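You operate a simulated robot arm through the tools that you are given. There is no shell and no other tool. Be economical: measure what you need, move in short steps, check, and stop when the job is done.

Carry out the task below with a simulated robot arm. There is one attempt and no reset: what you move stays moved.

TASK
Count the labels on the counter, then put as many of the cylinders from the counter on the grey reserve tray. Then stack the bottle that says "cedar" from the counter on top of the bottle labelled "pine".
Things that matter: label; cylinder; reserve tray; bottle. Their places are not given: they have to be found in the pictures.

It is judged by the outcome, as a careful person would: the job done as asked, and still so three seconds after it is handed in. It fails if anything else is knocked over, pushed out of place, dropped, spilled or broken.

THE ROBOT
A 7-joint arm with a two-finger parallel gripper, fixed in place. Base frame: the origin is at the foot of the arm, x ahead of it, y to its left, z up; the work surface is at about z = 0. Lengths are in cm, angles in degrees, forces in N, time in s.
With the tool pointing down near the work surface it reaches from about 24 to 62 cm from the base axis. Its first joint turns from -66.0 to 66.0 degrees. Payload 2.6 kg.
Tool frame: the origin (TCP) lies between the finger pads and is the grasp point; the fingertips stand 3 cm ahead of it; z points along the fingers, y is the line along which they close. The gripper opens to 9.4 cm. The fingers are 2.8 cm wide and 1 cm thick; the gripper's body (5 by 9.6 cm) begins 5.5 cm behind the TCP.
Orientation is that of the tool frame in the base frame, as a unit quaternion [w, x, y, z]. With the fingers straight down and closing along the base's y, the tool's x points along the base's -x, its y along +y and its z along -z.

THE INTERFACE
- The arm moves only by the tool step_arm. Its argument "deltas" is a list that holds one entry, the list of rows, each a list of 7 numbers: the opening, from 0 (shut) to 1 (fully open), then the shift along the tool's x, y, z in units of 100 mm (1.0 is 100 mm), then the turn, a rotation vector about the tool's x, y, z in units of 90 degrees (1.0 is 90 degrees). In form: [[[grip, x, y, z, rx, ry, rz], ...]]. A call has 1 to 10 rows; each row is the pose to reach, as a shift and turn from the pose commanded when the call began, along the tool's axes at that moment. A call with a number of a shift or a turn outside -1 to 1 is refused whole. A row lasts 0.2 s, in which the tool goes at most 5 cm and 8.6 degrees; a call with a longer step from one row to the next is refused whole, and so is a gripper value outside its range. A pose out of reach is approached as far as the arm can. The call stops where the force on the tool passes 40 N (or 10 N more than at its start, if that is more) or the arm is blocked; 0.2 s more then pass. The fingers move at their own pace (about 7.2 cm/s each) and stop on an object; they squeeze with about 43 N. The grip force told is the motor's: it shows also when the fingers shut on nothing. Time passes only in rows, and 0.2 s behind the last, so rows that repeat a pose let the fingers close. It gives the time, the measured TCP pose, the force on the tool (base axes), the opening and the grip force at its end, in the units of the frame above (readings bear some noise).
- Cameras (640 x 400 px; columns grow to the right, rows downward): "scene" is fixed at [4.21, 43.56, 56.59]; the picture's right is [-0.72, -0.70, 0.00], its down [-0.39, 0.41, -0.83] and it looks along [0.57, -0.59, -0.56] (base axes); focal length 214 px, centre (320, 200). "wrist" rides on the gripper at [-3.7, 0, -5.8] in the tool frame; the picture's right is [0.00, -1.00, 0.00], its down [0.97, 0.00, -0.24] and it looks along [0.24, 0.00, 0.97] (tool axes); focal length 218 px, centre (320, 200).
- capture(camera): a new picture of that camera. No time passes.
- measure_at(camera, pixels): for up to 12 pixels [column, row] of the newest picture of that camera ("zoom" is the newest enlarged one), the place [x, y, z] in the base frame of the surface seen there, good to about 0.3 cm. No time passes.
- enlarge(camera, box): a new picture of the part [left, top, right, bottom] of that camera's present view, enlarged. No time passes.
- hand_in(): hands the job in; it is judged then, once.

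Work in short steps. Measure before you move; look again where a grasp or a placing could have gone wrong, and mend it. You have 80 turns and 54 pictures in all, the two below and enlarged ones among them. Open the gripper and draw the arm clear of the work before you hand the job in, unless the task says otherwise; then end with one line.

The tools are called after "Request:" by a JSON object that holds its "method" and its "body". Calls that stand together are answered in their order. step_arm: Moves the arm, as the interface text tells. Its arguments: {"type":"object","properties":{"deltas":{"type":"array","items":{"type":"array","items":{"type":"array","items":{"type":"number"}}}}},"required":["deltas"]} The other tools are called the same way: capture (camera) takes a picture; measure_at (camera, pixels) gives the place of the surface under pixels of a picture; enlarge (camera, box) takes an enlarged picture of a part of a camera's view; hand_in () hands the job in.

At the start:

```text
t: 0.0
position: [24.18, 17.01, 44.25]
tcp_rot: [0.0, 0.0, 1.0, 0.001]
contact_force: [-0.3, 0.0, -0.5]
grip_width: 9.4
grip_force: 0.0
```

scene: 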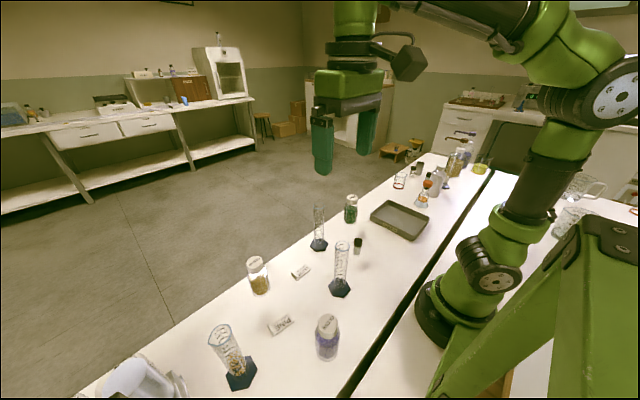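
wrist: 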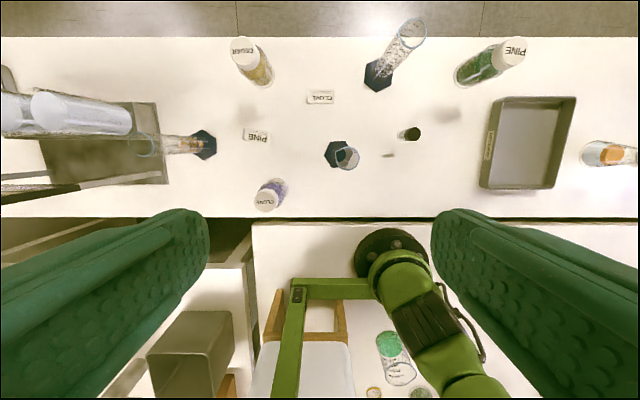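

The pictures show label cards, bottles, and cylinders; I enlarge the regions to read and count them.

Request:
{"method": "enlarge", "body": {"camera": "wrist", "box": [220, 10, 540, 210]}}

Request:
{"method": "enlarge", "body": {"camera": "scene", "box": [180, 180, 440, 400]}}

Request:
{"method": "enlarge", "body": {"camera": "wrist", "box": [0, 30, 240, 210]}}

Request:
{"method": "enlarge", "body": {"camera": "scene", "box": [340, 130, 500, 250]}}

```text
2.00 times, centred on (380, 110) of wrist
```

zoom: 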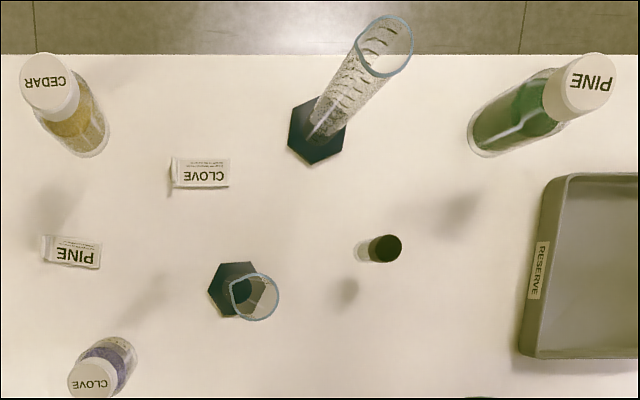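

```text
1.82 times, centred on (310, 290) of scene
```

zoom: 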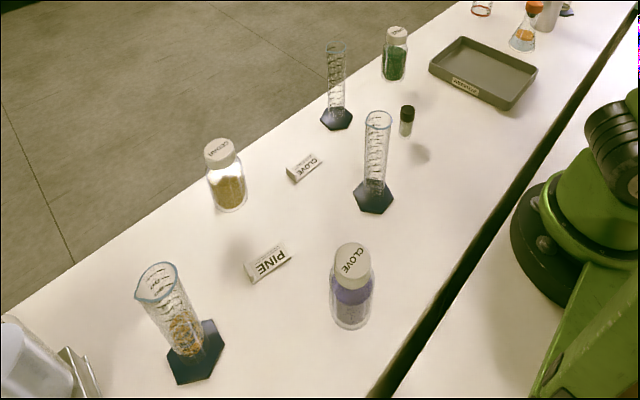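

```text
2.22 times, centred on (120, 120) of wrist
```

zoom: 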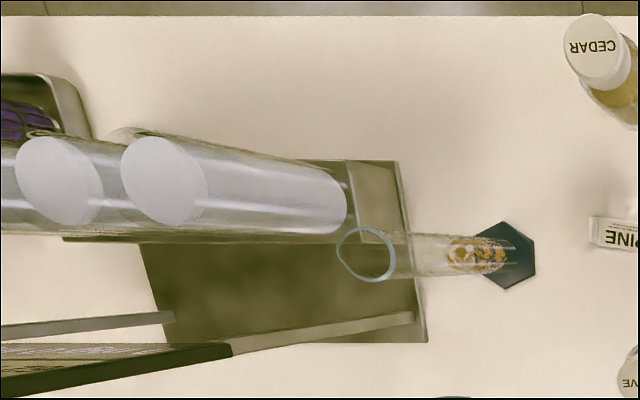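

```text
3.33 times, centred on (420, 190) of scene
```

zoom: 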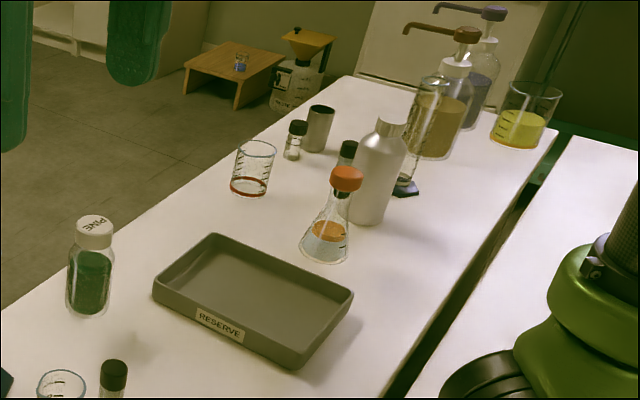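

Two label cards stand on the counter (CLOVE, PINE), so two cylinders. I measure the cylinders, tray and bottles.

Request:
{"method": "measure_at", "body": {"camera": "wrist", "pixels": [[378, 84], [368, 75], [408, 20], [334, 150], [344, 143], [348, 158], [527, 140], [490, 186], [503, 98], [575, 98], [556, 188], [506, 52]]}}

Request:
{"method": "capture", "body": {"camera": "scene"}}

Request:
{"method": "measure_at", "body": {"camera": "scene", "pixels": [[338, 290], [340, 296], [352, 287], [330, 285], [319, 246], [318, 250], [350, 219], [351, 198], [260, 290], [257, 262], [357, 250], [358, 240]]}}

Request:
{"method": "measure_at", "body": {"camera": "wrist", "pixels": [[242, 52], [262, 75], [515, 48], [465, 78], [320, 98], [255, 135], [413, 134], [266, 203], [200, 145], [610, 153], [390, 85], [372, 90]]}}

```text
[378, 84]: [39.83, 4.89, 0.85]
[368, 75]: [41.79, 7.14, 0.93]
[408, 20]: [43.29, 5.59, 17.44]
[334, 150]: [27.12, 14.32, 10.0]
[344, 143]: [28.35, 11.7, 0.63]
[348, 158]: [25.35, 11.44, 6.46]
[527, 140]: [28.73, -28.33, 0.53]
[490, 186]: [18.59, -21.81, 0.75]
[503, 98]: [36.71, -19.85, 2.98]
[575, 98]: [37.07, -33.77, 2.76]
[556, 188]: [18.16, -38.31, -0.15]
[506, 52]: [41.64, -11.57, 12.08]
```

```text
47 pictures are left
```

scene: 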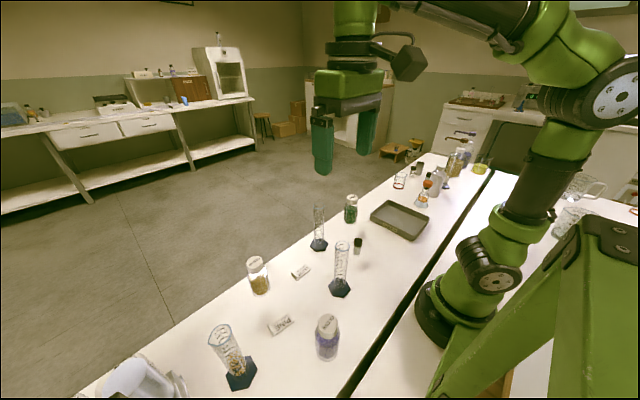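

```text
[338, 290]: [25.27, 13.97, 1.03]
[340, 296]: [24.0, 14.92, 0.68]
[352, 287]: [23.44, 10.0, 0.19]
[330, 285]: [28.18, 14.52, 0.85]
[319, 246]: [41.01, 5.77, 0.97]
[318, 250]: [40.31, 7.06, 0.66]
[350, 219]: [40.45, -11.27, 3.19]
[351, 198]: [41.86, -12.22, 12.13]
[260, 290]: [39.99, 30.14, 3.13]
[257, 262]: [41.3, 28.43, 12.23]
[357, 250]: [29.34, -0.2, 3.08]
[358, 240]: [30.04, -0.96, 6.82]
```

```text
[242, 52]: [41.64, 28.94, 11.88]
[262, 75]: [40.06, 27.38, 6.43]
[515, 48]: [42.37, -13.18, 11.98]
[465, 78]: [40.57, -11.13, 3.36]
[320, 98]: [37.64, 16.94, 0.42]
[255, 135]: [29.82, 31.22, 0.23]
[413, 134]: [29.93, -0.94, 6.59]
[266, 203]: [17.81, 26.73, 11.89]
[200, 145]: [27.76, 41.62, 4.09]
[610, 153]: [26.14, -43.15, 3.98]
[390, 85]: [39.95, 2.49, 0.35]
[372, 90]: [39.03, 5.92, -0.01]
```

I move in two stages to above the far cylinder (base about [41, 5.5]) to view it closer.

Request:
{"method": "step_arm", "body": {"deltas": [[[1, -0.28, -0.19, 0.2, 0, 0, 0], [1, -0.56, -0.38, 0.4, 0, 0, 0], [1, -0.84, -0.575, 0.6, 0, 0, 0], [1, -0.84, -0.575, 0.6, 0, 0, 0]]]}}

Request:
{"method": "step_arm", "body": {"deltas": [[[1, -0.28, -0.19, 0.2, 0, 0, 0], [1, -0.56, -0.38, 0.4, 0, 0, 0], [1, -0.84, -0.575, 0.6, 0, 0, 0], [1, -0.84, -0.575, 0.6, 0, 0, 0]]]}}

Request:
{"method": "capture", "body": {"camera": "wrist"}}

```text
t: 1.0
position: [32.71, 11.46, 38.33]
tcp_rot: [-0.001, 0.0, 1.0, 0.0]
contact_force: [-0.9, 1.0, 0.1]
grip_width: 9.38
grip_force: 0.0
```

```text
t: 2.0
position: [40.89, 5.48, 32.23]
tcp_rot: [0.0, 0.0, 1.0, 0.0]
contact_force: [0.0, 0.3, 0.0]
grip_width: 9.39
grip_force: 0.1
```

```text
46 pictures are left
```

wrist: 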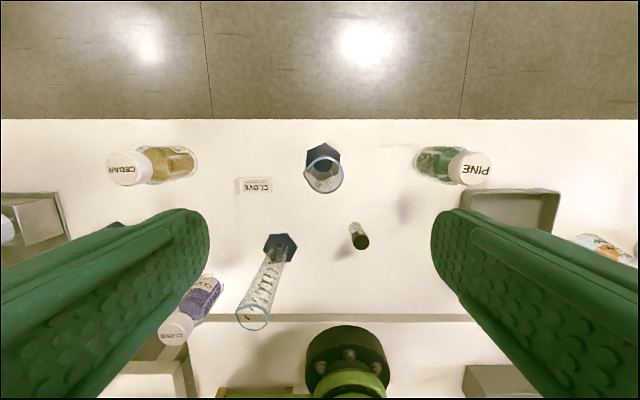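

Request:
{"method": "enlarge", "body": {"camera": "wrist", "box": [280, 130, 360, 200]}}

Request:
{"method": "measure_at", "body": {"camera": "wrist", "pixels": [[306, 157], [341, 156], [323, 145], [323, 193], [304, 173], [343, 173], [323, 158], [280, 236], [265, 245], [252, 306], [252, 327], [277, 248]]}}

```text
5.71 times, centred on (320, 165) of wrist
```

zoom: 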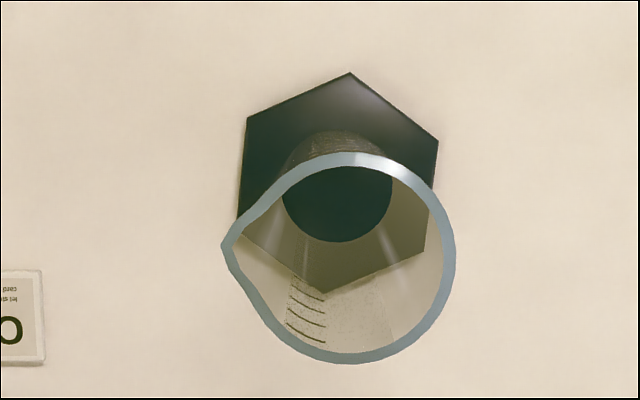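

```text
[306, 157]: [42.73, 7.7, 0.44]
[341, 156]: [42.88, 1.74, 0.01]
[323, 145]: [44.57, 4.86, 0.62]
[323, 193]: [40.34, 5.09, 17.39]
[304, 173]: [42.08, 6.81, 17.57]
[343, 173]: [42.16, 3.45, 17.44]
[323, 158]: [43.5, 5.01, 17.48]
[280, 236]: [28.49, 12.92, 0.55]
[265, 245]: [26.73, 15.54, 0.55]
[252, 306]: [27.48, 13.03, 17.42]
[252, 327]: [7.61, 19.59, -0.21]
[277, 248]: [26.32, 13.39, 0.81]
```

The cylinder axis is at about [42.0, 5.0], top 17.5 cm. I come down over it to just above the lip, then to z = 13, and close.

Request:
{"method": "step_arm", "body": {"deltas": [[[1, -0.11, -0.045, 0.4, 0, 0, 0], [1, -0.11, -0.045, 0.7, 0, 0, 0], [1, -0.11, -0.045, 0.96, 0, 0, 0], [1, -0.11, -0.045, 0.96, 0, 0, 0]]]}}

Request:
{"method": "capture", "body": {"camera": "wrist"}}

```text
t: 3.0
position: [42.21, 5.11, 22.75]
tcp_rot: [0.001, 0.0, 1.0, 0.0]
contact_force: [0.2, -0.4, -0.6]
grip_width: 9.4
grip_force: 0.1
```

```text
44 pictures are left
```

wrist: 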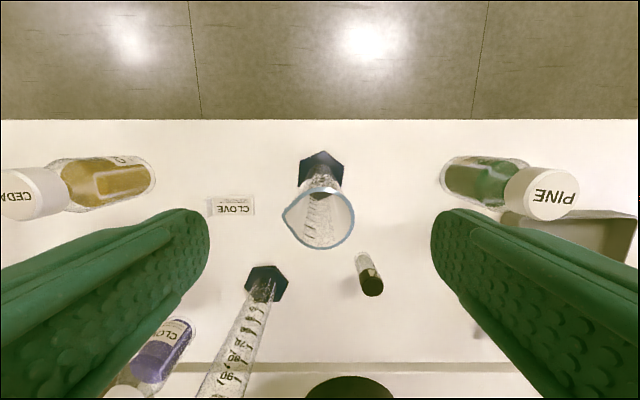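

Centred between fingers (lip at column 320). Descend to z≈13 and close.

Request:
{"method": "step_arm", "body": {"deltas": [[[1, 0, 0, 0.35, 0, 0, 0], [1, 0, 0, 0.7, 0, 0, 0], [1, 0, 0, 0.96, 0, 0, 0], [1, 0, 0, 0.96, 0, 0, 0], [0.4, 0, 0, 0.96, 0, 0, 0], [0.3, 0, 0, 0.96, 0, 0, 0], [0, 0, 0, 0.96, 0, 0, 0], [0, 0, 0, 0.96, 0, 0, 0], [0, 0, 0, 0.96, 0, 0, 0], [0, 0, 0, 0.96, 0, 0, 0]]]}}

Request:
{"method": "capture", "body": {"camera": "scene"}}

```text
t: 5.2
position: [42.06, 5.1, 13.09]
tcp_rot: [0.0, 0.001, 1.0, 0.0]
contact_force: [0.1, 0.5, 0.4]
grip_width: 3.2
grip_force: 43.0
```

```text
43 pictures are left
```

scene: 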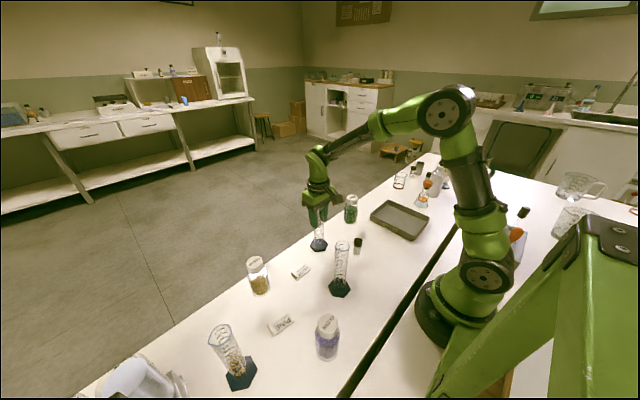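

Gripped at 3.2 cm. Lift, and measure the tray rim and floor in the scene picture.

Request:
{"method": "step_arm", "body": {"deltas": [[[0, 0, 0, -0.2, 0, 0, 0], [0, 0, 0, -0.5, 0, 0, 0], [0, 0, 0, -0.8, 0, 0, 0], [0, 0, 0, -1, 0, 0, 0], [0, 0, 0, -1, 0, 0, 0]]]}}

Request:
{"method": "enlarge", "body": {"camera": "scene", "box": [280, 170, 440, 270]}}

Request:
{"method": "measure_at", "body": {"camera": "scene", "pixels": [[372, 216], [389, 202], [428, 216], [410, 240], [400, 218], [378, 215], [391, 206], [423, 217], [409, 234]]}}

```text
t: 6.4
position: [42.1, 5.05, 22.97]
tcp_rot: [0.0, -0.001, 1.0, -0.001]
contact_force: [0.1, -0.6, -0.3]
grip_width: 3.2
grip_force: 43.4
```

```text
4.00 times, centred on (360, 220) of scene
```

zoom: 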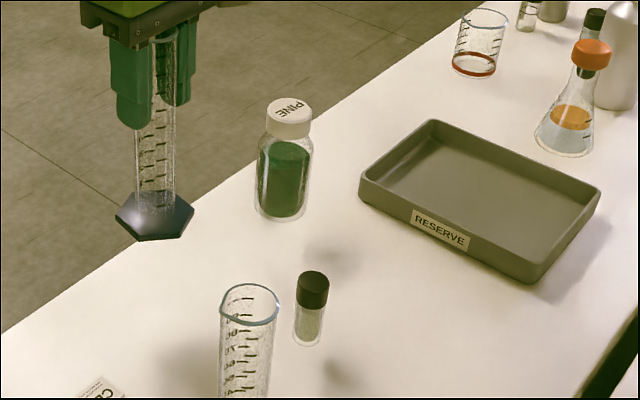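

```text
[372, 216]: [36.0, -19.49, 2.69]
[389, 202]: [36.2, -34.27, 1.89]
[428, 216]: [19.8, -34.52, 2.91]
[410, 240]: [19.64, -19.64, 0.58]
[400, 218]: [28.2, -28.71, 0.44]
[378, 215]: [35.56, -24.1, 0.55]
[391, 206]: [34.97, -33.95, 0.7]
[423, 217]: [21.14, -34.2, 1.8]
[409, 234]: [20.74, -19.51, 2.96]
```

Cylinder held upright. Lift more and travel to above the tray slot at about [31.5, -25.5].

Request:
{"method": "step_arm", "body": {"deltas": [[[0, 0, 0, -0.3, 0, 0, 0], [0, 0.05, -0.1, -0.6, 0, 0, 0], [0, 0.15, -0.4, -0.6, 0, 0, 0], [0, 0.25, -0.7, -0.6, 0, 0, 0], [0, 0.353, -1, -0.6, 0, 0, 0]]]}}

Request:
{"method": "step_arm", "body": {"deltas": [[[0, 0.12, -0.34, 0, 0, 0, 0], [0, 0.24, -0.67, 0, 0, 0, 0], [0, 0.353, -1, 0, 0, 0, 0]]]}}

Request:
{"method": "step_arm", "body": {"deltas": [[[0, 0.12, -0.34, 0, 0, 0, 0], [0, 0.24, -0.67, 0, 0, 0, 0], [0, 0.353, -1, 0, 0, 0, 0], [0, 0.353, -1, 0, 0, 0, 0]]]}}

Request:
{"method": "capture", "body": {"camera": "scene"}}

```text
t: 7.6
position: [38.4, -5.04, 29.13]
tcp_rot: [0.0, -0.001, 1.0, 0.001]
contact_force: [0.2, 0.3, -1.0]
grip_width: 3.19
grip_force: 42.9
```

```text
t: 8.4
position: [34.96, -15.09, 29.17]
tcp_rot: [0.001, -0.001, 1.0, 0.0]
contact_force: [1.1, -0.6, -1.7]
grip_width: 3.17
grip_force: 43.1
```

```text
t: 9.4
position: [31.54, -24.85, 29.14]
tcp_rot: [0.0, -0.001, 1.0, -0.001]
contact_force: [0.9, -0.1, -0.1]
grip_width: 3.13
grip_force: 43.0
```

```text
41 pictures are left
```

scene: 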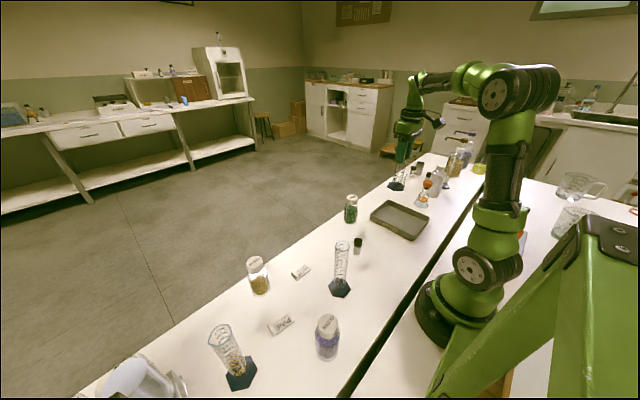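

Request:
{"method": "step_arm", "body": {"deltas": [[[0, 0, -0.05, 0.35, 0, 0, 0], [0, 0, -0.05, 0.7, 0, 0, 0], [0, 0, -0.05, 1, 0, 0, 0], [0, 0, -0.05, 1, 0, 0, 0]]]}}

Request:
{"method": "step_arm", "body": {"deltas": [[[0, 0, 0, 0.2, 0, 0, 0], [0, 0, 0, 0.4, 0, 0, 0], [0, 0, 0, 0.4, 0, 0, 0]]]}}

Request:
{"method": "enlarge", "body": {"camera": "scene", "box": [340, 140, 460, 250]}}

```text
t: 10.4
position: [31.42, -25.42, 19.03]
tcp_rot: [0.0, 0.001, 1.0, 0.0]
contact_force: [0.4, -0.5, -0.8]
grip_width: 3.1
grip_force: 43.3
```

```text
t: 11.2
position: [31.48, -25.34, 15.15]
tcp_rot: [0.0, 0.0, 1.0, 0.0]
contact_force: [1.0, 0.4, -1.3]
grip_width: 3.05
grip_force: 42.7
```

```text
3.64 times, centred on (400, 195) of scene
```

zoom: 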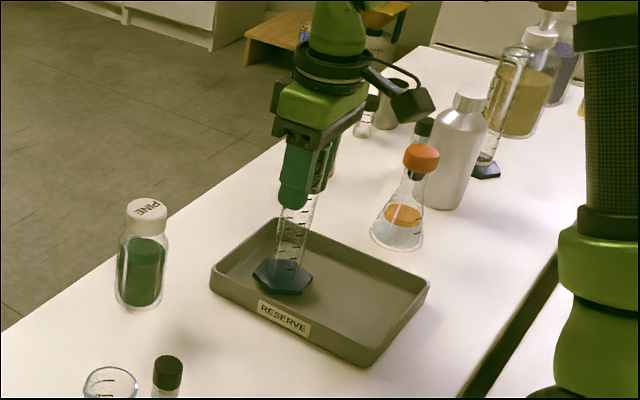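

The grip width is drifting, so I check the held base's height before lowering.

Request:
{"method": "measure_at", "body": {"camera": "zoom", "pixels": [[265, 278], [285, 285], [305, 280], [282, 270], [340, 300], [270, 310]]}}

Request:
{"method": "capture", "body": {"camera": "wrist"}}

```text
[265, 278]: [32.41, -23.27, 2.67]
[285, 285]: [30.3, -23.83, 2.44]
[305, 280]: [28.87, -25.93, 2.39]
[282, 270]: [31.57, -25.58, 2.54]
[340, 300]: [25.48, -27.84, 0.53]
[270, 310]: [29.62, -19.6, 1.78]
```

```text
39 pictures are left
```

wrist: 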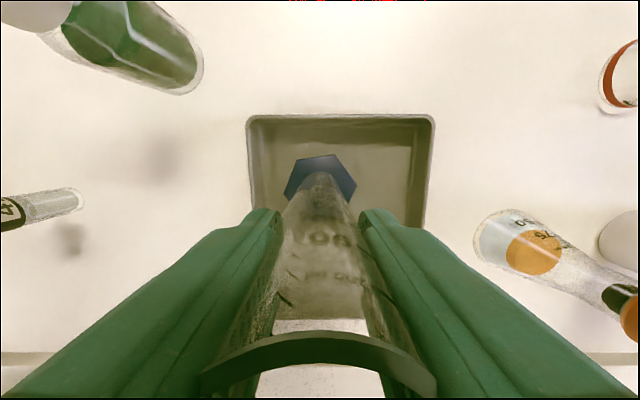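

Base top is at 2.5, so its bottom is roughly 1 cm above the tray floor. Lower gently until contact.

Request:
{"method": "step_arm", "body": {"deltas": [[[0, 0, 0, 0.05, 0, 0, 0], [0, 0, 0, 0.08, 0, 0, 0], [0, 0, 0, 0.1, 0, 0, 0], [0, 0, 0, 0.1, 0, 0, 0]]]}}

```text
t: 12.2
position: [31.43, -25.24, 14.09]
tcp_rot: [0.001, 0.0, 1.0, 0.0]
contact_force: [-0.1, -0.8, -0.9]
grip_width: 3.03
grip_force: 42.9
```

Request:
{"method": "step_arm", "body": {"deltas": [[[0, 0, 0, 0.015, 0, 0, 0], [0, 0, 0, 0.03, 0, 0, 0], [0, 0, 0, 0.03, 0, 0, 0]]]}}

Request:
{"method": "enlarge", "body": {"camera": "scene", "box": [370, 180, 430, 240]}}

Request:
{"method": "measure_at", "body": {"camera": "zoom", "pixels": [[180, 200], [215, 240], [230, 260], [300, 260], [350, 220]]}}

```text
t: 13.0
position: [31.66, -25.39, 14.11]
tcp_rot: [0.001, 0.001, 1.0, -0.002]
contact_force: [-6.2, 5.4, 26.2]
grip_width: 3.04
grip_force: 43.1
```

```text
6.67 times, centred on (400, 210) of scene
```

zoom: 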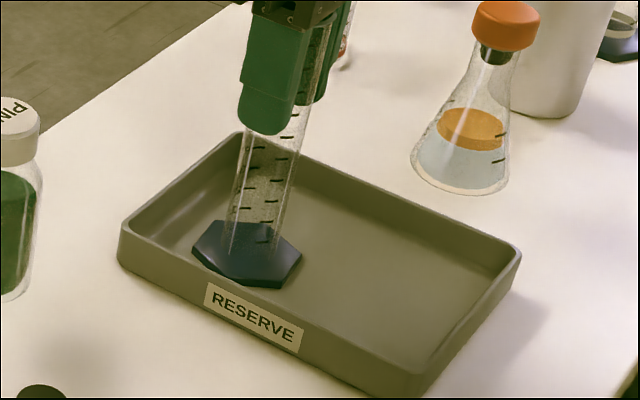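

```text
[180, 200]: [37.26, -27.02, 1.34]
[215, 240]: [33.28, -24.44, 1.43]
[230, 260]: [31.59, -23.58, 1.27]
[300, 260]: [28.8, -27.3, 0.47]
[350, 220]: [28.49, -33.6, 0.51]
```

Contact (26 N): it stands on the tray floor. Release, rise.

Request:
{"method": "step_arm", "body": {"deltas": [[[0.3, 0, 0, -0.01, 0, 0, 0], [0.45, 0, 0, -0.015, 0, 0, 0], [0.6, 0, 0, -0.015, 0, 0, 0], [0.7, 0, 0, -0.015, 0, 0, 0], [0.7, 0, 0, -0.2, 0, 0, 0], [0.7, 0, 0, -0.5, 0, 0, 0], [0.7, 0, 0, -0.9, 0, 0, 0], [0.8, 0, 0, -1, 0, 0, 0]]]}}

Request:
{"method": "enlarge", "body": {"camera": "scene", "box": [340, 140, 460, 250]}}

```text
t: 14.8
position: [31.36, -25.31, 23.85]
tcp_rot: [0.001, 0.001, 1.0, 0.0]
contact_force: [-0.4, 0.0, -0.8]
grip_width: 7.53
grip_force: 0.0
```

```text
3.64 times, centred on (400, 195) of scene
```

zoom: 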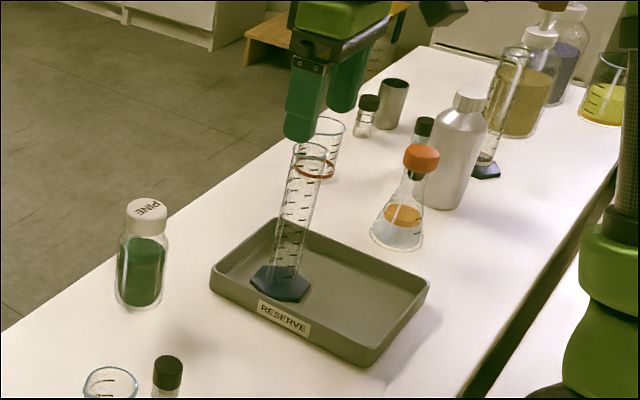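

Standing well. Now travel to above the near cylinder (about [27, 13.5]).

Request:
{"method": "step_arm", "body": {"deltas": [[[1, 0, 0, -0.4, 0, 0, 0], [1, 0.03, 0.2, -0.8, 0, 0, 0], [1, 0.06, 0.6, -0.8, 0, 0, 0], [1, 0.11, 0.97, -0.8, 0, 0, 0]]]}}

Request:
{"method": "step_arm", "body": {"deltas": [[[1, 0.03, 0.3, 0, 0, 0, 0], [1, 0.06, 0.65, 0, 0, 0, 0], [1, 0.11, 0.97, 0, 0, 0, 0]]]}}

Request:
{"method": "step_arm", "body": {"deltas": [[[1, 0.03, 0.3, 0, 0, 0, 0], [1, 0.06, 0.65, 0, 0, 0, 0], [1, 0.11, 0.97, 0, 0, 0, 0]]]}}

Request:
{"method": "step_arm", "body": {"deltas": [[[1, 0.03, 0.3, 0, 0, 0, 0], [1, 0.06, 0.65, 0, 0, 0, 0], [1, 0.11, 0.97, 0, 0, 0, 0], [1, 0.11, 0.97, 0, 0, 0, 0]]]}}

Request:
{"method": "enlarge", "body": {"camera": "wrist", "box": [260, 110, 400, 210]}}

```text
t: 15.8
position: [30.31, -15.53, 31.88]
tcp_rot: [-0.001, 0.0, 1.0, 0.0]
contact_force: [-0.5, -0.1, 0.0]
grip_width: 9.4
grip_force: 0.1
```

```text
t: 16.6
position: [29.11, -5.83, 31.81]
tcp_rot: [-0.001, 0.001, 1.0, 0.0]
contact_force: [-1.0, -0.4, 0.1]
grip_width: 9.37
grip_force: 0.0
```

```text
t: 17.4
position: [28.12, 3.75, 31.73]
tcp_rot: [0.0, 0.0, 1.0, 0.0]
contact_force: [-0.1, -0.2, 0.0]
grip_width: 9.4
grip_force: 0.0
```

```text
t: 18.4
position: [27.06, 13.61, 31.86]
tcp_rot: [0.0, 0.0, 1.0, 0.0]
contact_force: [0.1, -0.1, -0.2]
grip_width: 9.4
grip_force: 0.1
```

```text
4.00 times, centred on (330, 160) of wrist
```

zoom: 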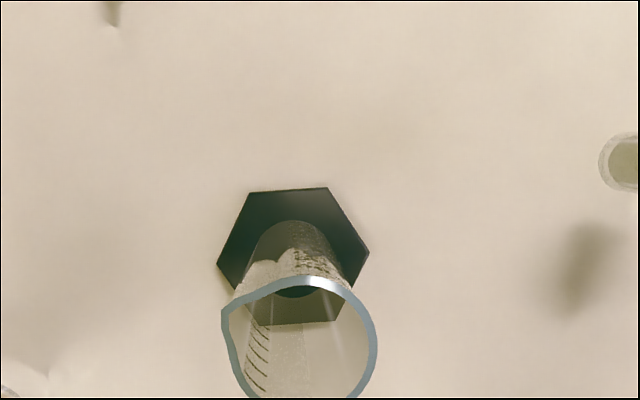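

Axis at about [26.1, 13.05]. Shift and descend, then check.

Request:
{"method": "step_arm", "body": {"deltas": [[[1, 0.095, -0.055, 0.35, 0, 0, 0], [1, 0.095, -0.055, 0.7, 0, 0, 0], [1, 0.095, -0.055, 0.93, 0, 0, 0], [1, 0.095, -0.055, 0.93, 0, 0, 0]]]}}

Request:
{"method": "capture", "body": {"camera": "wrist"}}

```text
t: 19.4
position: [26.14, 13.09, 22.5]
tcp_rot: [-0.001, 0.0, 1.0, 0.0]
contact_force: [0.1, 0.1, 0.6]
grip_width: 9.44
grip_force: 0.1
```

```text
35 pictures are left
```

wrist: 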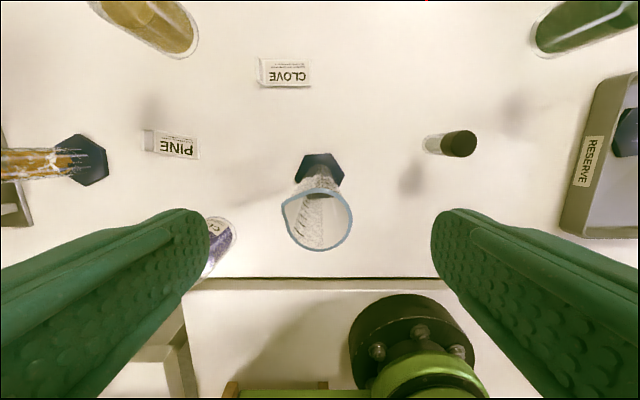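

Request:
{"method": "step_arm", "body": {"deltas": [[[1, 0, 0, 0.35, 0, 0, 0], [1, 0, 0, 0.7, 0, 0, 0], [1, 0, 0, 0.95, 0, 0, 0], [1, 0, 0, 0.95, 0, 0, 0], [0.4, 0, 0, 0.95, 0, 0, 0], [0.3, 0, 0, 0.95, 0, 0, 0], [0, 0, 0, 0.95, 0, 0, 0], [0, 0, 0, 0.95, 0, 0, 0], [0, 0, 0, 0.95, 0, 0, 0], [0, 0, 0, 0.95, 0, 0, 0]]]}}

Request:
{"method": "step_arm", "body": {"deltas": [[[0, 0, 0, -0.2, 0, 0, 0], [0, 0, 0, -0.5, 0, 0, 0], [0, 0, 0, -0.8, 0, 0, 0], [0, 0, 0, -1, 0, 0, 0], [0, 0, 0, -1, 0, 0, 0]]]}}

Request:
{"method": "enlarge", "body": {"camera": "scene", "box": [280, 170, 440, 320]}}

```text
t: 21.6
position: [26.03, 12.94, 13.05]
tcp_rot: [-0.001, -0.001, 1.0, 0.0]
contact_force: [0.4, 0.3, -0.2]
grip_width: 3.05
grip_force: 42.5
```

```text
t: 22.8
position: [26.08, 12.86, 23.08]
tcp_rot: [0.0, -0.001, 1.0, 0.001]
contact_force: [-1.4, -0.4, -0.2]
grip_width: 3.04
grip_force: 43.2
```

```text
2.67 times, centred on (360, 245) of scene
```

zoom: 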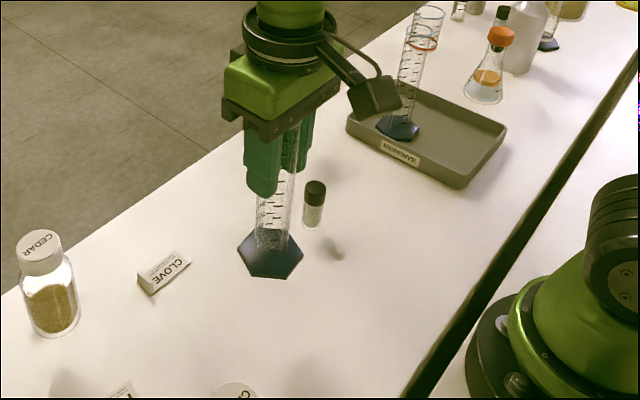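

Held. Raise and carry to the second tray slot at about [24.3, -28.8].

Request:
{"method": "step_arm", "body": {"deltas": [[[0, 0, 0, -0.4, 0, 0, 0], [0, 0, -0.2, -0.8, 0, 0, 0], [0, 0, -0.6, -0.8, 0, 0, 0], [0, 0, -1, -0.8, 0, 0, 0]]]}}

Request:
{"method": "step_arm", "body": {"deltas": [[[0, 0, -0.35, 0, 0, 0, 0], [0, 0, -0.7, 0, 0, 0, 0], [0, 0, -1, 0, 0, 0, 0]]]}}

Request:
{"method": "step_arm", "body": {"deltas": [[[0, 0.03, -0.35, 0, 0, 0, 0], [0, 0.06, -0.7, 0, 0, 0, 0], [0, 0.09, -1, 0, 0, 0, 0]]]}}

Request:
{"method": "step_arm", "body": {"deltas": [[[0, 0.03, -0.35, 0, 0, 0, 0], [0, 0.06, -0.7, 0, 0, 0, 0], [0, 0.09, -1, 0, 0, 0, 0], [0, 0.09, -1, 0, 0, 0, 0]]]}}

Request:
{"method": "capture", "body": {"camera": "wrist"}}

```text
t: 23.8
position: [26.19, 2.89, 31.03]
tcp_rot: [-0.001, -0.001, 1.0, 0.0]
contact_force: [0.2, 0.1, -0.7]
grip_width: 3.06
grip_force: 42.5
```

```text
t: 24.6
position: [26.09, -7.16, 30.99]
tcp_rot: [0.0, 0.001, 1.0, 0.0]
contact_force: [-1.3, 0.3, -0.5]
grip_width: 3.01
grip_force: 43.2
```

```text
t: 25.4
position: [25.2, -17.22, 31.12]
tcp_rot: [0.0, 0.0, 1.0, 0.0]
contact_force: [0.0, 1.0, -0.6]
grip_width: 3.02
grip_force: 42.5
```

```text
t: 26.4
position: [24.34, -27.18, 31.09]
tcp_rot: [0.001, 0.0, 1.0, 0.0]
contact_force: [-0.1, -0.3, -0.4]
grip_width: 3.01
grip_force: 43.1
```

```text
33 pictures are left
```

wrist: 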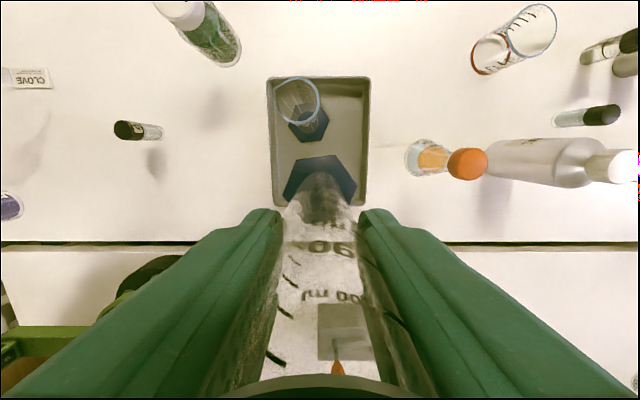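

Request:
{"method": "measure_at", "body": {"camera": "wrist", "pixels": [[278, 200], [362, 198], [365, 205], [358, 180], [364, 82], [272, 82], [364, 150], [308, 130]]}}

Request:
{"method": "step_arm", "body": {"deltas": [[[0, 0, -0.16, 0.3, 0, 0, 0], [0, 0, -0.16, 0.65, 0, 0, 0], [0, 0, -0.16, 1, 0, 0, 0], [0, 0, -0.16, 1, 0, 0, 0]]]}}

Request:
{"method": "enlarge", "body": {"camera": "scene", "box": [360, 150, 450, 250]}}

```text
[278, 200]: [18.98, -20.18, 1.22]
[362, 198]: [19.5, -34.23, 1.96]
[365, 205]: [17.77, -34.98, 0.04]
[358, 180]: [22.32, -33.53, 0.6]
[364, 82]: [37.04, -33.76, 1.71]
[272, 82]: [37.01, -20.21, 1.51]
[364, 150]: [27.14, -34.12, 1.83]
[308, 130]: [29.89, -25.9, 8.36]
```

```text
t: 27.4
position: [24.38, -28.9, 21.34]
tcp_rot: [-0.001, 0.0, 1.0, 0.001]
contact_force: [-0.8, 0.4, 0.0]
grip_width: 3.03
grip_force: 43.0
```

```text
4.00 times, centred on (405, 200) of scene
```

zoom: 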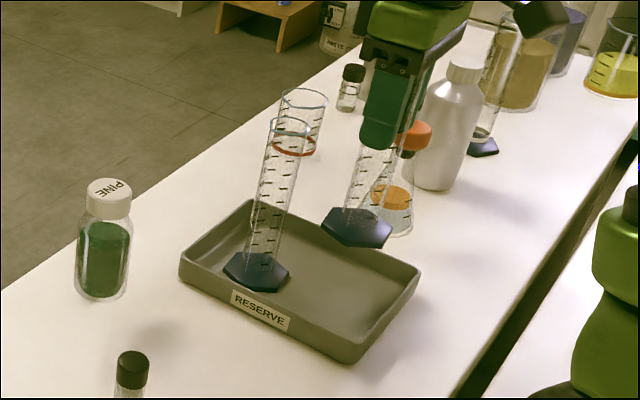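

Request:
{"method": "step_arm", "body": {"deltas": [[[0, 0, 0, 0.25, 0, 0, 0], [0, 0, 0, 0.5, 0, 0, 0], [0, 0, 0, 0.63, 0, 0, 0], [0, 0, 0, 0.66, 0, 0, 0], [0, 0, 0, 0.68, 0, 0, 0], [0, 0, 0, 0.7, 0, 0, 0], [0, 0, 0, 0.7, 0, 0, 0]]]}}

Request:
{"method": "enlarge", "body": {"camera": "scene", "box": [360, 170, 440, 250]}}

Request:
{"method": "measure_at", "body": {"camera": "zoom", "pixels": [[350, 270], [370, 275], [400, 270], [330, 320], [190, 300]]}}

```text
t: 29.0
position: [24.28, -28.63, 13.97]
tcp_rot: [0.0, 0.001, 1.0, 0.0]
contact_force: [0.1, -0.7, -1.2]
grip_width: 3.03
grip_force: 42.9
```

```text
5.00 times, centred on (400, 210) of scene
```

zoom: 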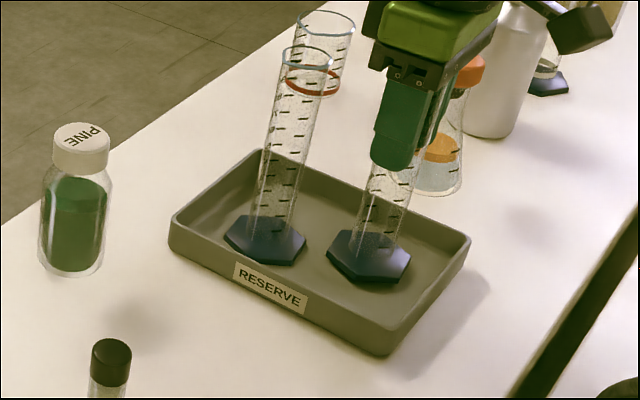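

```text
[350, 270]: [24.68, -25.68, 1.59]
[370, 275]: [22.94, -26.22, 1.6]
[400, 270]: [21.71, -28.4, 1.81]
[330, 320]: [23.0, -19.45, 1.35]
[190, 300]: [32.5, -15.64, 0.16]
```

Almost down; lower a few millimetres in small steps until contact.

Request:
{"method": "step_arm", "body": {"deltas": [[[0, 0, 0, 0.015, 0, 0, 0], [0, 0, 0, 0.03, 0, 0, 0], [0, 0, 0, 0.03, 0, 0, 0]]]}}

```text
t: 29.8
position: [24.23, -28.74, 13.6]
tcp_rot: [0.0, 0.0, 1.0, -0.001]
contact_force: [0.3, -0.1, -1.4]
grip_width: 3.03
grip_force: 43.2
```

Request:
{"method": "step_arm", "body": {"deltas": [[[0, 0, 0, 0.01, 0, 0, 0], [0, 0, 0, 0.02, 0, 0, 0], [0, 0, 0, 0.02, 0, 0, 0]]]}}

```text
t: 30.6
position: [24.33, -28.75, 13.47]
tcp_rot: [-0.001, 0.0, 1.0, 0.001]
contact_force: [-1.3, 0.9, 4.8]
grip_width: 3.01
grip_force: 42.5
```

Contact made. Release and rise, then look.

Request:
{"method": "step_arm", "body": {"deltas": [[[0.3, 0, 0, 0, 0, 0, 0], [0.45, 0, 0, 0, 0, 0, 0], [0.6, 0, 0, 0, 0, 0, 0], [0.7, 0, 0, 0, 0, 0, 0], [0.7, 0, 0, -0.2, 0, 0, 0], [0.7, 0, 0, -0.5, 0, 0, 0], [0.7, 0, 0, -0.9, 0, 0, 0], [0.8, 0, 0, -1, 0, 0, 0]]]}}

Request:
{"method": "enlarge", "body": {"camera": "scene", "box": [340, 140, 460, 250]}}

```text
t: 32.4
position: [24.38, -28.69, 23.66]
tcp_rot: [0.0, 0.0, 1.0, 0.0]
contact_force: [0.2, 0.7, -0.2]
grip_width: 7.48
grip_force: 0.1
```

```text
3.64 times, centred on (400, 195) of scene
```

zoom: 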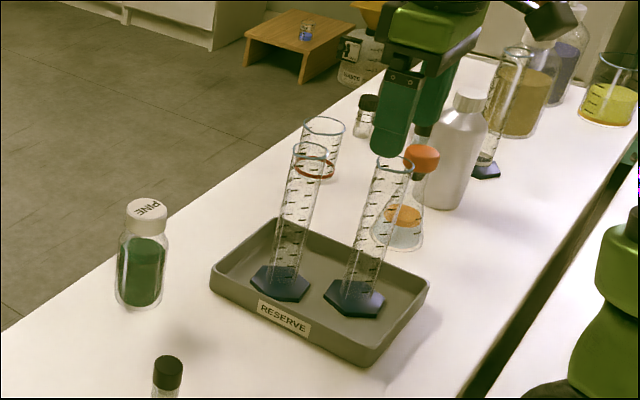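

Both cylinders stand in the tray. Next, go above the pine bottle to locate it precisely on the way to cedar.

Request:
{"method": "step_arm", "body": {"deltas": [[[1, 0, 0, -0.45, 0, 0, 0], [1, -0.03, 0.03, -0.85, 0, 0, 0], [1, -0.35, 0.35, -0.85, 0, 0, 0], [1, -0.6, 0.6, -0.85, 0, 0, 0], [1, -0.83, 0.84, -0.85, 0, 0, 0]]]}}

Request:
{"method": "step_arm", "body": {"deltas": [[[1, -0.3, 0.3, 0.1, 0, 0, 0], [1, -0.6, 0.6, 0.2, 0, 0, 0], [1, -0.83, 0.84, 0.2, 0, 0, 0], [1, -0.83, 0.84, 0.2, 0, 0, 0]]]}}

Request:
{"method": "enlarge", "body": {"camera": "wrist", "box": [260, 110, 400, 210]}}

Request:
{"method": "measure_at", "body": {"camera": "zoom", "pixels": [[320, 200], [300, 250], [280, 250], [340, 250], [320, 300]]}}

```text
t: 33.6
position: [32.49, -20.28, 31.9]
tcp_rot: [0.0, 0.0, 1.0, 0.001]
contact_force: [0.1, -0.2, 0.4]
grip_width: 9.41
grip_force: 0.1
```

```text
t: 34.6
position: [40.9, -11.74, 30.14]
tcp_rot: [-0.001, 0.001, 1.0, -0.001]
contact_force: [0.5, -0.2, 0.3]
grip_width: 9.39
grip_force: 0.0
```

```text
4.00 times, centred on (330, 160) of wrist
```

zoom: 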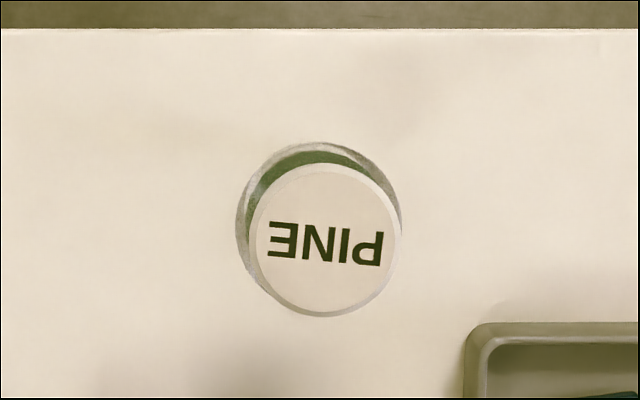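

```text
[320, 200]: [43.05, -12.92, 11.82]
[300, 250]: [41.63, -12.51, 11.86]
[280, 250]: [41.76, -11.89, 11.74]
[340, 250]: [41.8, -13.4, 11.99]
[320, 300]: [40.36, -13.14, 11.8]
```

Pine cap centre is at about [42.05, -13.0], top 11.9. Travel to above cedar.

Request:
{"method": "step_arm", "body": {"deltas": [[[1, 0, 0.35, 0, 0, 0, 0], [1, 0, 0.7, 0, 0, 0, 0], [1, 0, 1, 0, 0, 0, 0]]]}}

Request:
{"method": "step_arm", "body": {"deltas": [[[1, 0, 0.35, 0, 0, 0, 0], [1, 0, 0.7, 0, 0, 0, 0], [1, 0, 1, 0, 0, 0, 0]]]}}

Request:
{"method": "step_arm", "body": {"deltas": [[[1, 0, 0.35, 0, 0, 0, 0], [1, 0, 0.7, 0, 0, 0, 0], [1, 0, 1, 0, 0, 0, 0]]]}}

Request:
{"method": "step_arm", "body": {"deltas": [[[1, 0, 0.35, 0, 0, 0, 0], [1, 0, 0.7, 0, 0, 0, 0], [1, 0, 1, 0, 0, 0, 0], [1, 0, 1, 0, 0, 0, 0]]]}}

Request:
{"method": "enlarge", "body": {"camera": "wrist", "box": [260, 110, 400, 210]}}

Request:
{"method": "measure_at", "body": {"camera": "zoom", "pixels": [[320, 200], [300, 250], [280, 250], [340, 250], [320, 300]]}}

```text
t: 35.4
position: [40.78, -1.87, 29.96]
tcp_rot: [0.0, -0.001, 1.0, 0.0]
contact_force: [-0.1, 0.3, 0.4]
grip_width: 9.42
grip_force: 0.0
```

```text
t: 36.2
position: [40.81, 8.08, 30.04]
tcp_rot: [0.0, -0.001, 1.0, 0.0]
contact_force: [-0.2, 0.3, 0.7]
grip_width: 9.39
grip_force: 0.0
```

```text
t: 37.0
position: [40.83, 18.17, 30.11]
tcp_rot: [-0.001, -0.001, 1.0, 0.0]
contact_force: [-0.2, -1.7, -0.4]
grip_width: 9.41
grip_force: 0.0
```

```text
t: 38.0
position: [40.94, 28.18, 30.06]
tcp_rot: [0.0, 0.0, 1.0, 0.0]
contact_force: [-0.1, 0.0, 0.0]
grip_width: 9.4
grip_force: 0.1
```

```text
4.00 times, centred on (330, 160) of wrist
```

zoom: 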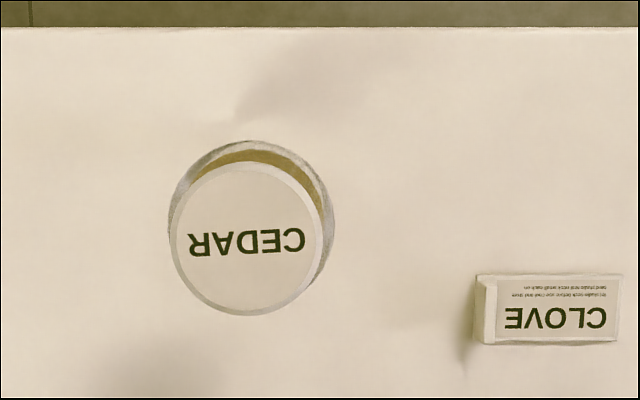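

```text
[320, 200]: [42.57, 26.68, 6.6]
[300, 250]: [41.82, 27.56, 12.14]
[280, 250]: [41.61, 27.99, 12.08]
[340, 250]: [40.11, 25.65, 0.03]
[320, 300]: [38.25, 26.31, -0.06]
```

Cedar cap centre is at about [42.15, 29.1]. Descend over it, keeping z = 7.3 so the gripper body clears the cap.

Request:
{"method": "step_arm", "body": {"deltas": [[[1, -0.12, 0.092, 0.35, 0, 0, 0], [1, -0.12, 0.092, 0.7, 0, 0, 0], [1, -0.12, 0.092, 1, 0, 0, 0], [1, -0.12, 0.092, 1, 0, 0, 0]]]}}

Request:
{"method": "capture", "body": {"camera": "wrist"}}

```text
t: 39.0
position: [42.14, 28.98, 19.89]
tcp_rot: [-0.001, -0.001, 1.0, -0.001]
contact_force: [0.4, 0.0, 0.2]
grip_width: 9.38
grip_force: 0.1
```

```text
27 pictures are left
```

wrist: 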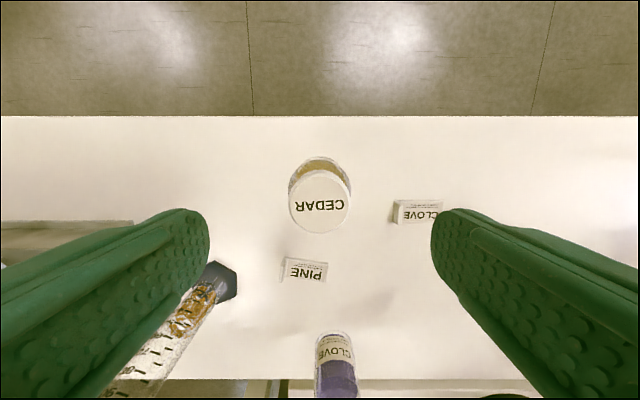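

Request:
{"method": "step_arm", "body": {"deltas": [[[1, -0.01, 0, 0.35, 0, 0, 0], [1, -0.01, 0, 0.7, 0, 0, 0], [1, -0.01, 0, 1, 0, 0, 0], [1, -0.01, 0, 1, 0, 0, 0]]]}}

Request:
{"method": "step_arm", "body": {"deltas": [[[1, 0, 0, 0.15, 0, 0, 0], [1, 0, 0, 0.26, 0, 0, 0], [1, 0, 0, 0.26, 0, 0, 0], [0.7, 0, 0, 0.26, 0, 0, 0], [0.6, 0, 0, 0.26, 0, 0, 0], [0.3, 0, 0, 0.26, 0, 0, 0], [0, 0, 0, 0.26, 0, 0, 0], [0, 0, 0, 0.26, 0, 0, 0], [0, 0, 0, 0.26, 0, 0, 0]]]}}

Request:
{"method": "enlarge", "body": {"camera": "scene", "box": [210, 210, 310, 310]}}

```text
t: 40.0
position: [42.12, 28.92, 10.14]
tcp_rot: [0.0, 0.0, 1.0, 0.0]
contact_force: [-0.5, -0.4, 0.1]
grip_width: 9.41
grip_force: 0.0
```

```text
t: 42.0
position: [42.09, 28.96, 7.46]
tcp_rot: [0.0, 0.0, 1.0, 0.001]
contact_force: [0.4, 0.5, -0.6]
grip_width: 5.42
grip_force: 42.9
```

```text
4.00 times, centred on (260, 260) of scene
```

zoom: 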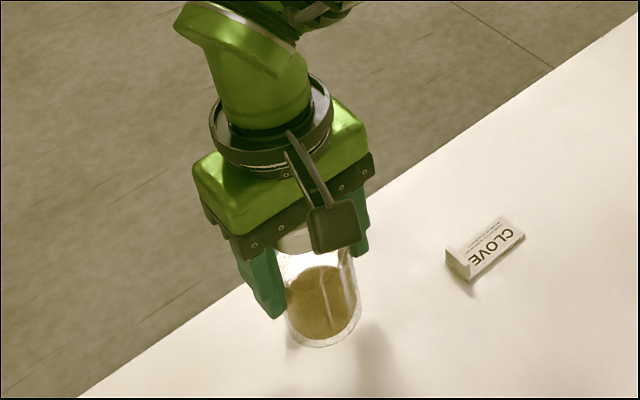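

Gripped at 5.4 cm. Lift and carry toward pine.

Request:
{"method": "step_arm", "body": {"deltas": [[[0, 0, 0, -0.2, 0, 0, 0], [0, 0, 0, -0.5, 0, 0, 0], [0, 0, 0, -0.8, 0, 0, 0], [0, 0, 0, -1, 0, 0, 0], [0, 0, 0, -1, 0, 0, 0]]]}}

Request:
{"method": "step_arm", "body": {"deltas": [[[0, 0, 0, -0.35, 0, 0, 0], [0, 0, -0.2, -0.7, 0, 0, 0], [0, 0, -0.6, -0.7, 0, 0, 0], [0, 0, -1, -0.7, 0, 0, 0]]]}}

Request:
{"method": "step_arm", "body": {"deltas": [[[0, 0, -0.35, 0, 0, 0, 0], [0, 0, -0.7, 0, 0, 0, 0], [0, 0, -1, 0, 0, 0, 0]]]}}

Request:
{"method": "step_arm", "body": {"deltas": [[[0, 0, -0.35, 0, 0, 0, 0], [0, 0, -0.7, 0, 0, 0, 0], [0, 0, -1, 0, 0, 0, 0], [0, 0, -1, 0, 0, 0, 0]]]}}

Request:
{"method": "enlarge", "body": {"camera": "scene", "box": [270, 120, 430, 240]}}

```text
t: 43.2
position: [42.2, 28.98, 17.45]
tcp_rot: [0.001, 0.0, 1.0, 0.0]
contact_force: [0.8, -0.2, -2.6]
grip_width: 5.41
grip_force: 42.9
```

```text
t: 44.2
position: [41.97, 19.03, 24.2]
tcp_rot: [-0.001, -0.001, 1.0, -0.001]
contact_force: [-0.8, -0.1, -2.5]
grip_width: 5.43
grip_force: 43.4
```

```text
t: 45.0
position: [42.09, 9.01, 24.39]
tcp_rot: [0.0, -0.001, 1.0, 0.0]
contact_force: [-0.2, -0.1, -2.5]
grip_width: 5.43
grip_force: 43.3
```

```text
t: 46.0
position: [42.33, -1.12, 24.33]
tcp_rot: [-0.001, 0.0, 1.0, 0.0]
contact_force: [-0.1, 0.8, -2.1]
grip_width: 5.41
grip_force: 42.7
```

```text
3.33 times, centred on (350, 180) of scene
```

zoom: 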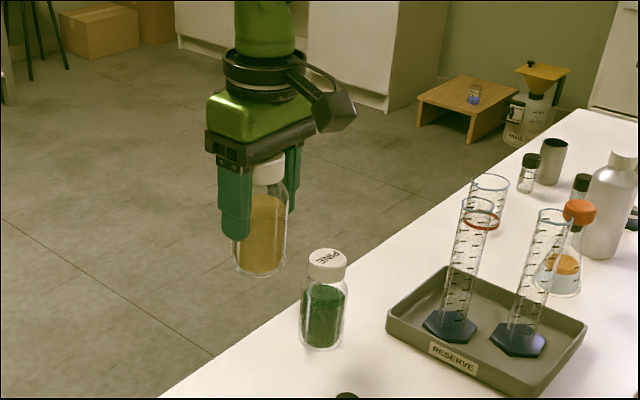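

Request:
{"method": "step_arm", "body": {"deltas": [[[0, 0, -0.35, 0, 0, 0, 0], [0, 0, -0.7, 0, 0, 0, 0], [0, 0, -1, 0, 0, 0, 0], [0, 0, -1, 0, 0, 0, 0]]]}}

Request:
{"method": "step_arm", "body": {"deltas": [[[0, 0.005, -0.1, 0, 0, 0, 0], [0, 0.005, -0.195, 0, 0, 0, 0], [0, 0.005, -0.195, 0.15, 0, 0, 0], [0, 0.005, -0.195, 0.3, 0, 0, 0], [0, 0.005, -0.195, 0.3, 0, 0, 0]]]}}

Request:
{"method": "enlarge", "body": {"camera": "scene", "box": [300, 130, 400, 240]}}

Request:
{"method": "capture", "body": {"camera": "wrist"}}

```text
t: 47.0
position: [42.09, -11.11, 24.29]
tcp_rot: [0.001, -0.001, 1.0, 0.0]
contact_force: [-0.9, -0.6, -1.9]
grip_width: 5.39
grip_force: 43.6
```

```text
t: 48.2
position: [42.09, -12.9, 21.4]
tcp_rot: [0.0, 0.0, 1.0, 0.0]
contact_force: [0.3, -0.3, -2.2]
grip_width: 5.39
grip_force: 43.0
```

```text
3.64 times, centred on (350, 185) of scene
```

zoom: 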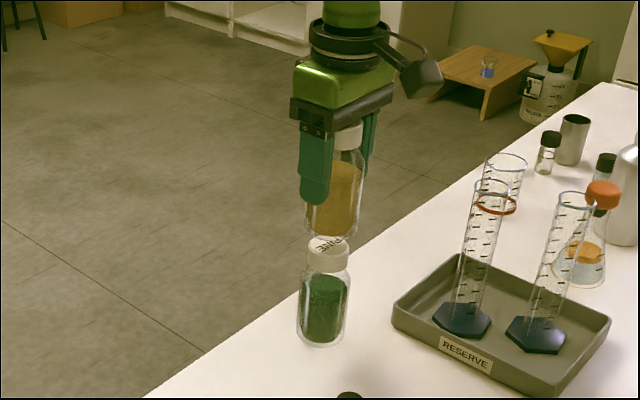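

```text
23 pictures are left
```

wrist: 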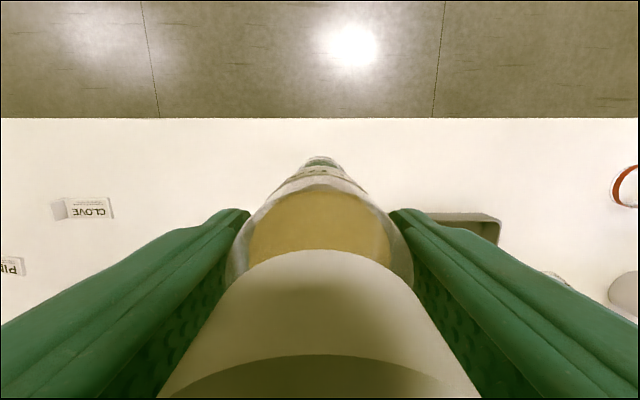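

Well aligned above pine. Lower to near contact, then by small steps.

Request:
{"method": "step_arm", "body": {"deltas": [[[0, 0, 0, 0.08, 0, 0, 0], [0, 0, 0, 0.15, 0, 0, 0], [0, 0, 0, 0.18, 0, 0, 0], [0, 0, 0, 0.18, 0, 0, 0]]]}}

Request:
{"method": "enlarge", "body": {"camera": "scene", "box": [325, 165, 375, 230]}}

```text
t: 49.2
position: [42.07, -12.97, 19.63]
tcp_rot: [0.0, 0.0, 1.0, 0.0]
contact_force: [-0.9, 0.0, -3.1]
grip_width: 5.34
grip_force: 42.9
```

```text
6.15 times, centred on (350, 198) of scene
```

zoom: 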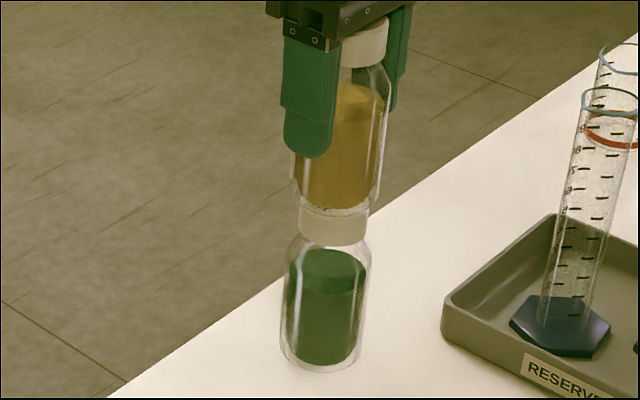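

Request:
{"method": "step_arm", "body": {"deltas": [[[0, 0, 0, 0.01, 0, 0, 0], [0, 0, 0, 0.015, 0, 0, 0], [0, 0, 0, 0.015, 0, 0, 0]]]}}

```text
t: 50.0
position: [42.21, -12.95, 19.39]
tcp_rot: [0.0, 0.001, 1.0, 0.0]
contact_force: [-0.2, -0.9, -2.3]
grip_width: 5.37
grip_force: 43.0
```

Request:
{"method": "step_arm", "body": {"deltas": [[[0, 0, 0, 0.01, 0, 0, 0], [0, 0, 0, 0.015, 0, 0, 0], [0, 0, 0, 0.015, 0, 0, 0]]]}}

```text
t: 50.8
position: [42.27, -12.88, 19.44]
tcp_rot: [0.001, 0.0, 1.0, 0.0]
contact_force: [-5.5, 0.8, 16.1]
grip_width: 5.34
grip_force: 42.0
```

Contact (16 N). Ease off slightly, open gradually, then rise straight up.

Request:
{"method": "step_arm", "body": {"deltas": [[[0, 0, 0, -0.008, 0, 0, 0], [0.6, 0, 0, -0.008, 0, 0, 0], [0.7, 0, 0, -0.008, 0, 0, 0], [0.85, 0, 0, -0.008, 0, 0, 0], [1, 0, 0, -0.008, 0, 0, 0], [1, 0, 0, -0.008, 0, 0, 0]]]}}

Request:
{"method": "enlarge", "body": {"camera": "scene", "box": [325, 155, 375, 230]}}

```text
t: 52.2
position: [42.14, -12.91, 19.41]
tcp_rot: [0.001, 0.001, 1.0, 0.0]
contact_force: [1.0, -0.2, -0.2]
grip_width: 9.39
grip_force: 0.0
```

```text
5.33 times, centred on (350, 192) of scene
```

zoom: 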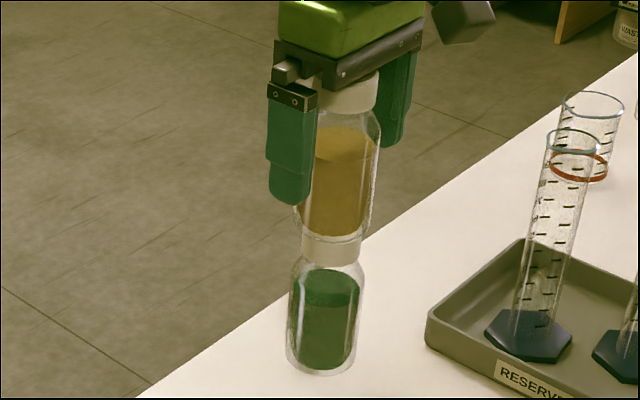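

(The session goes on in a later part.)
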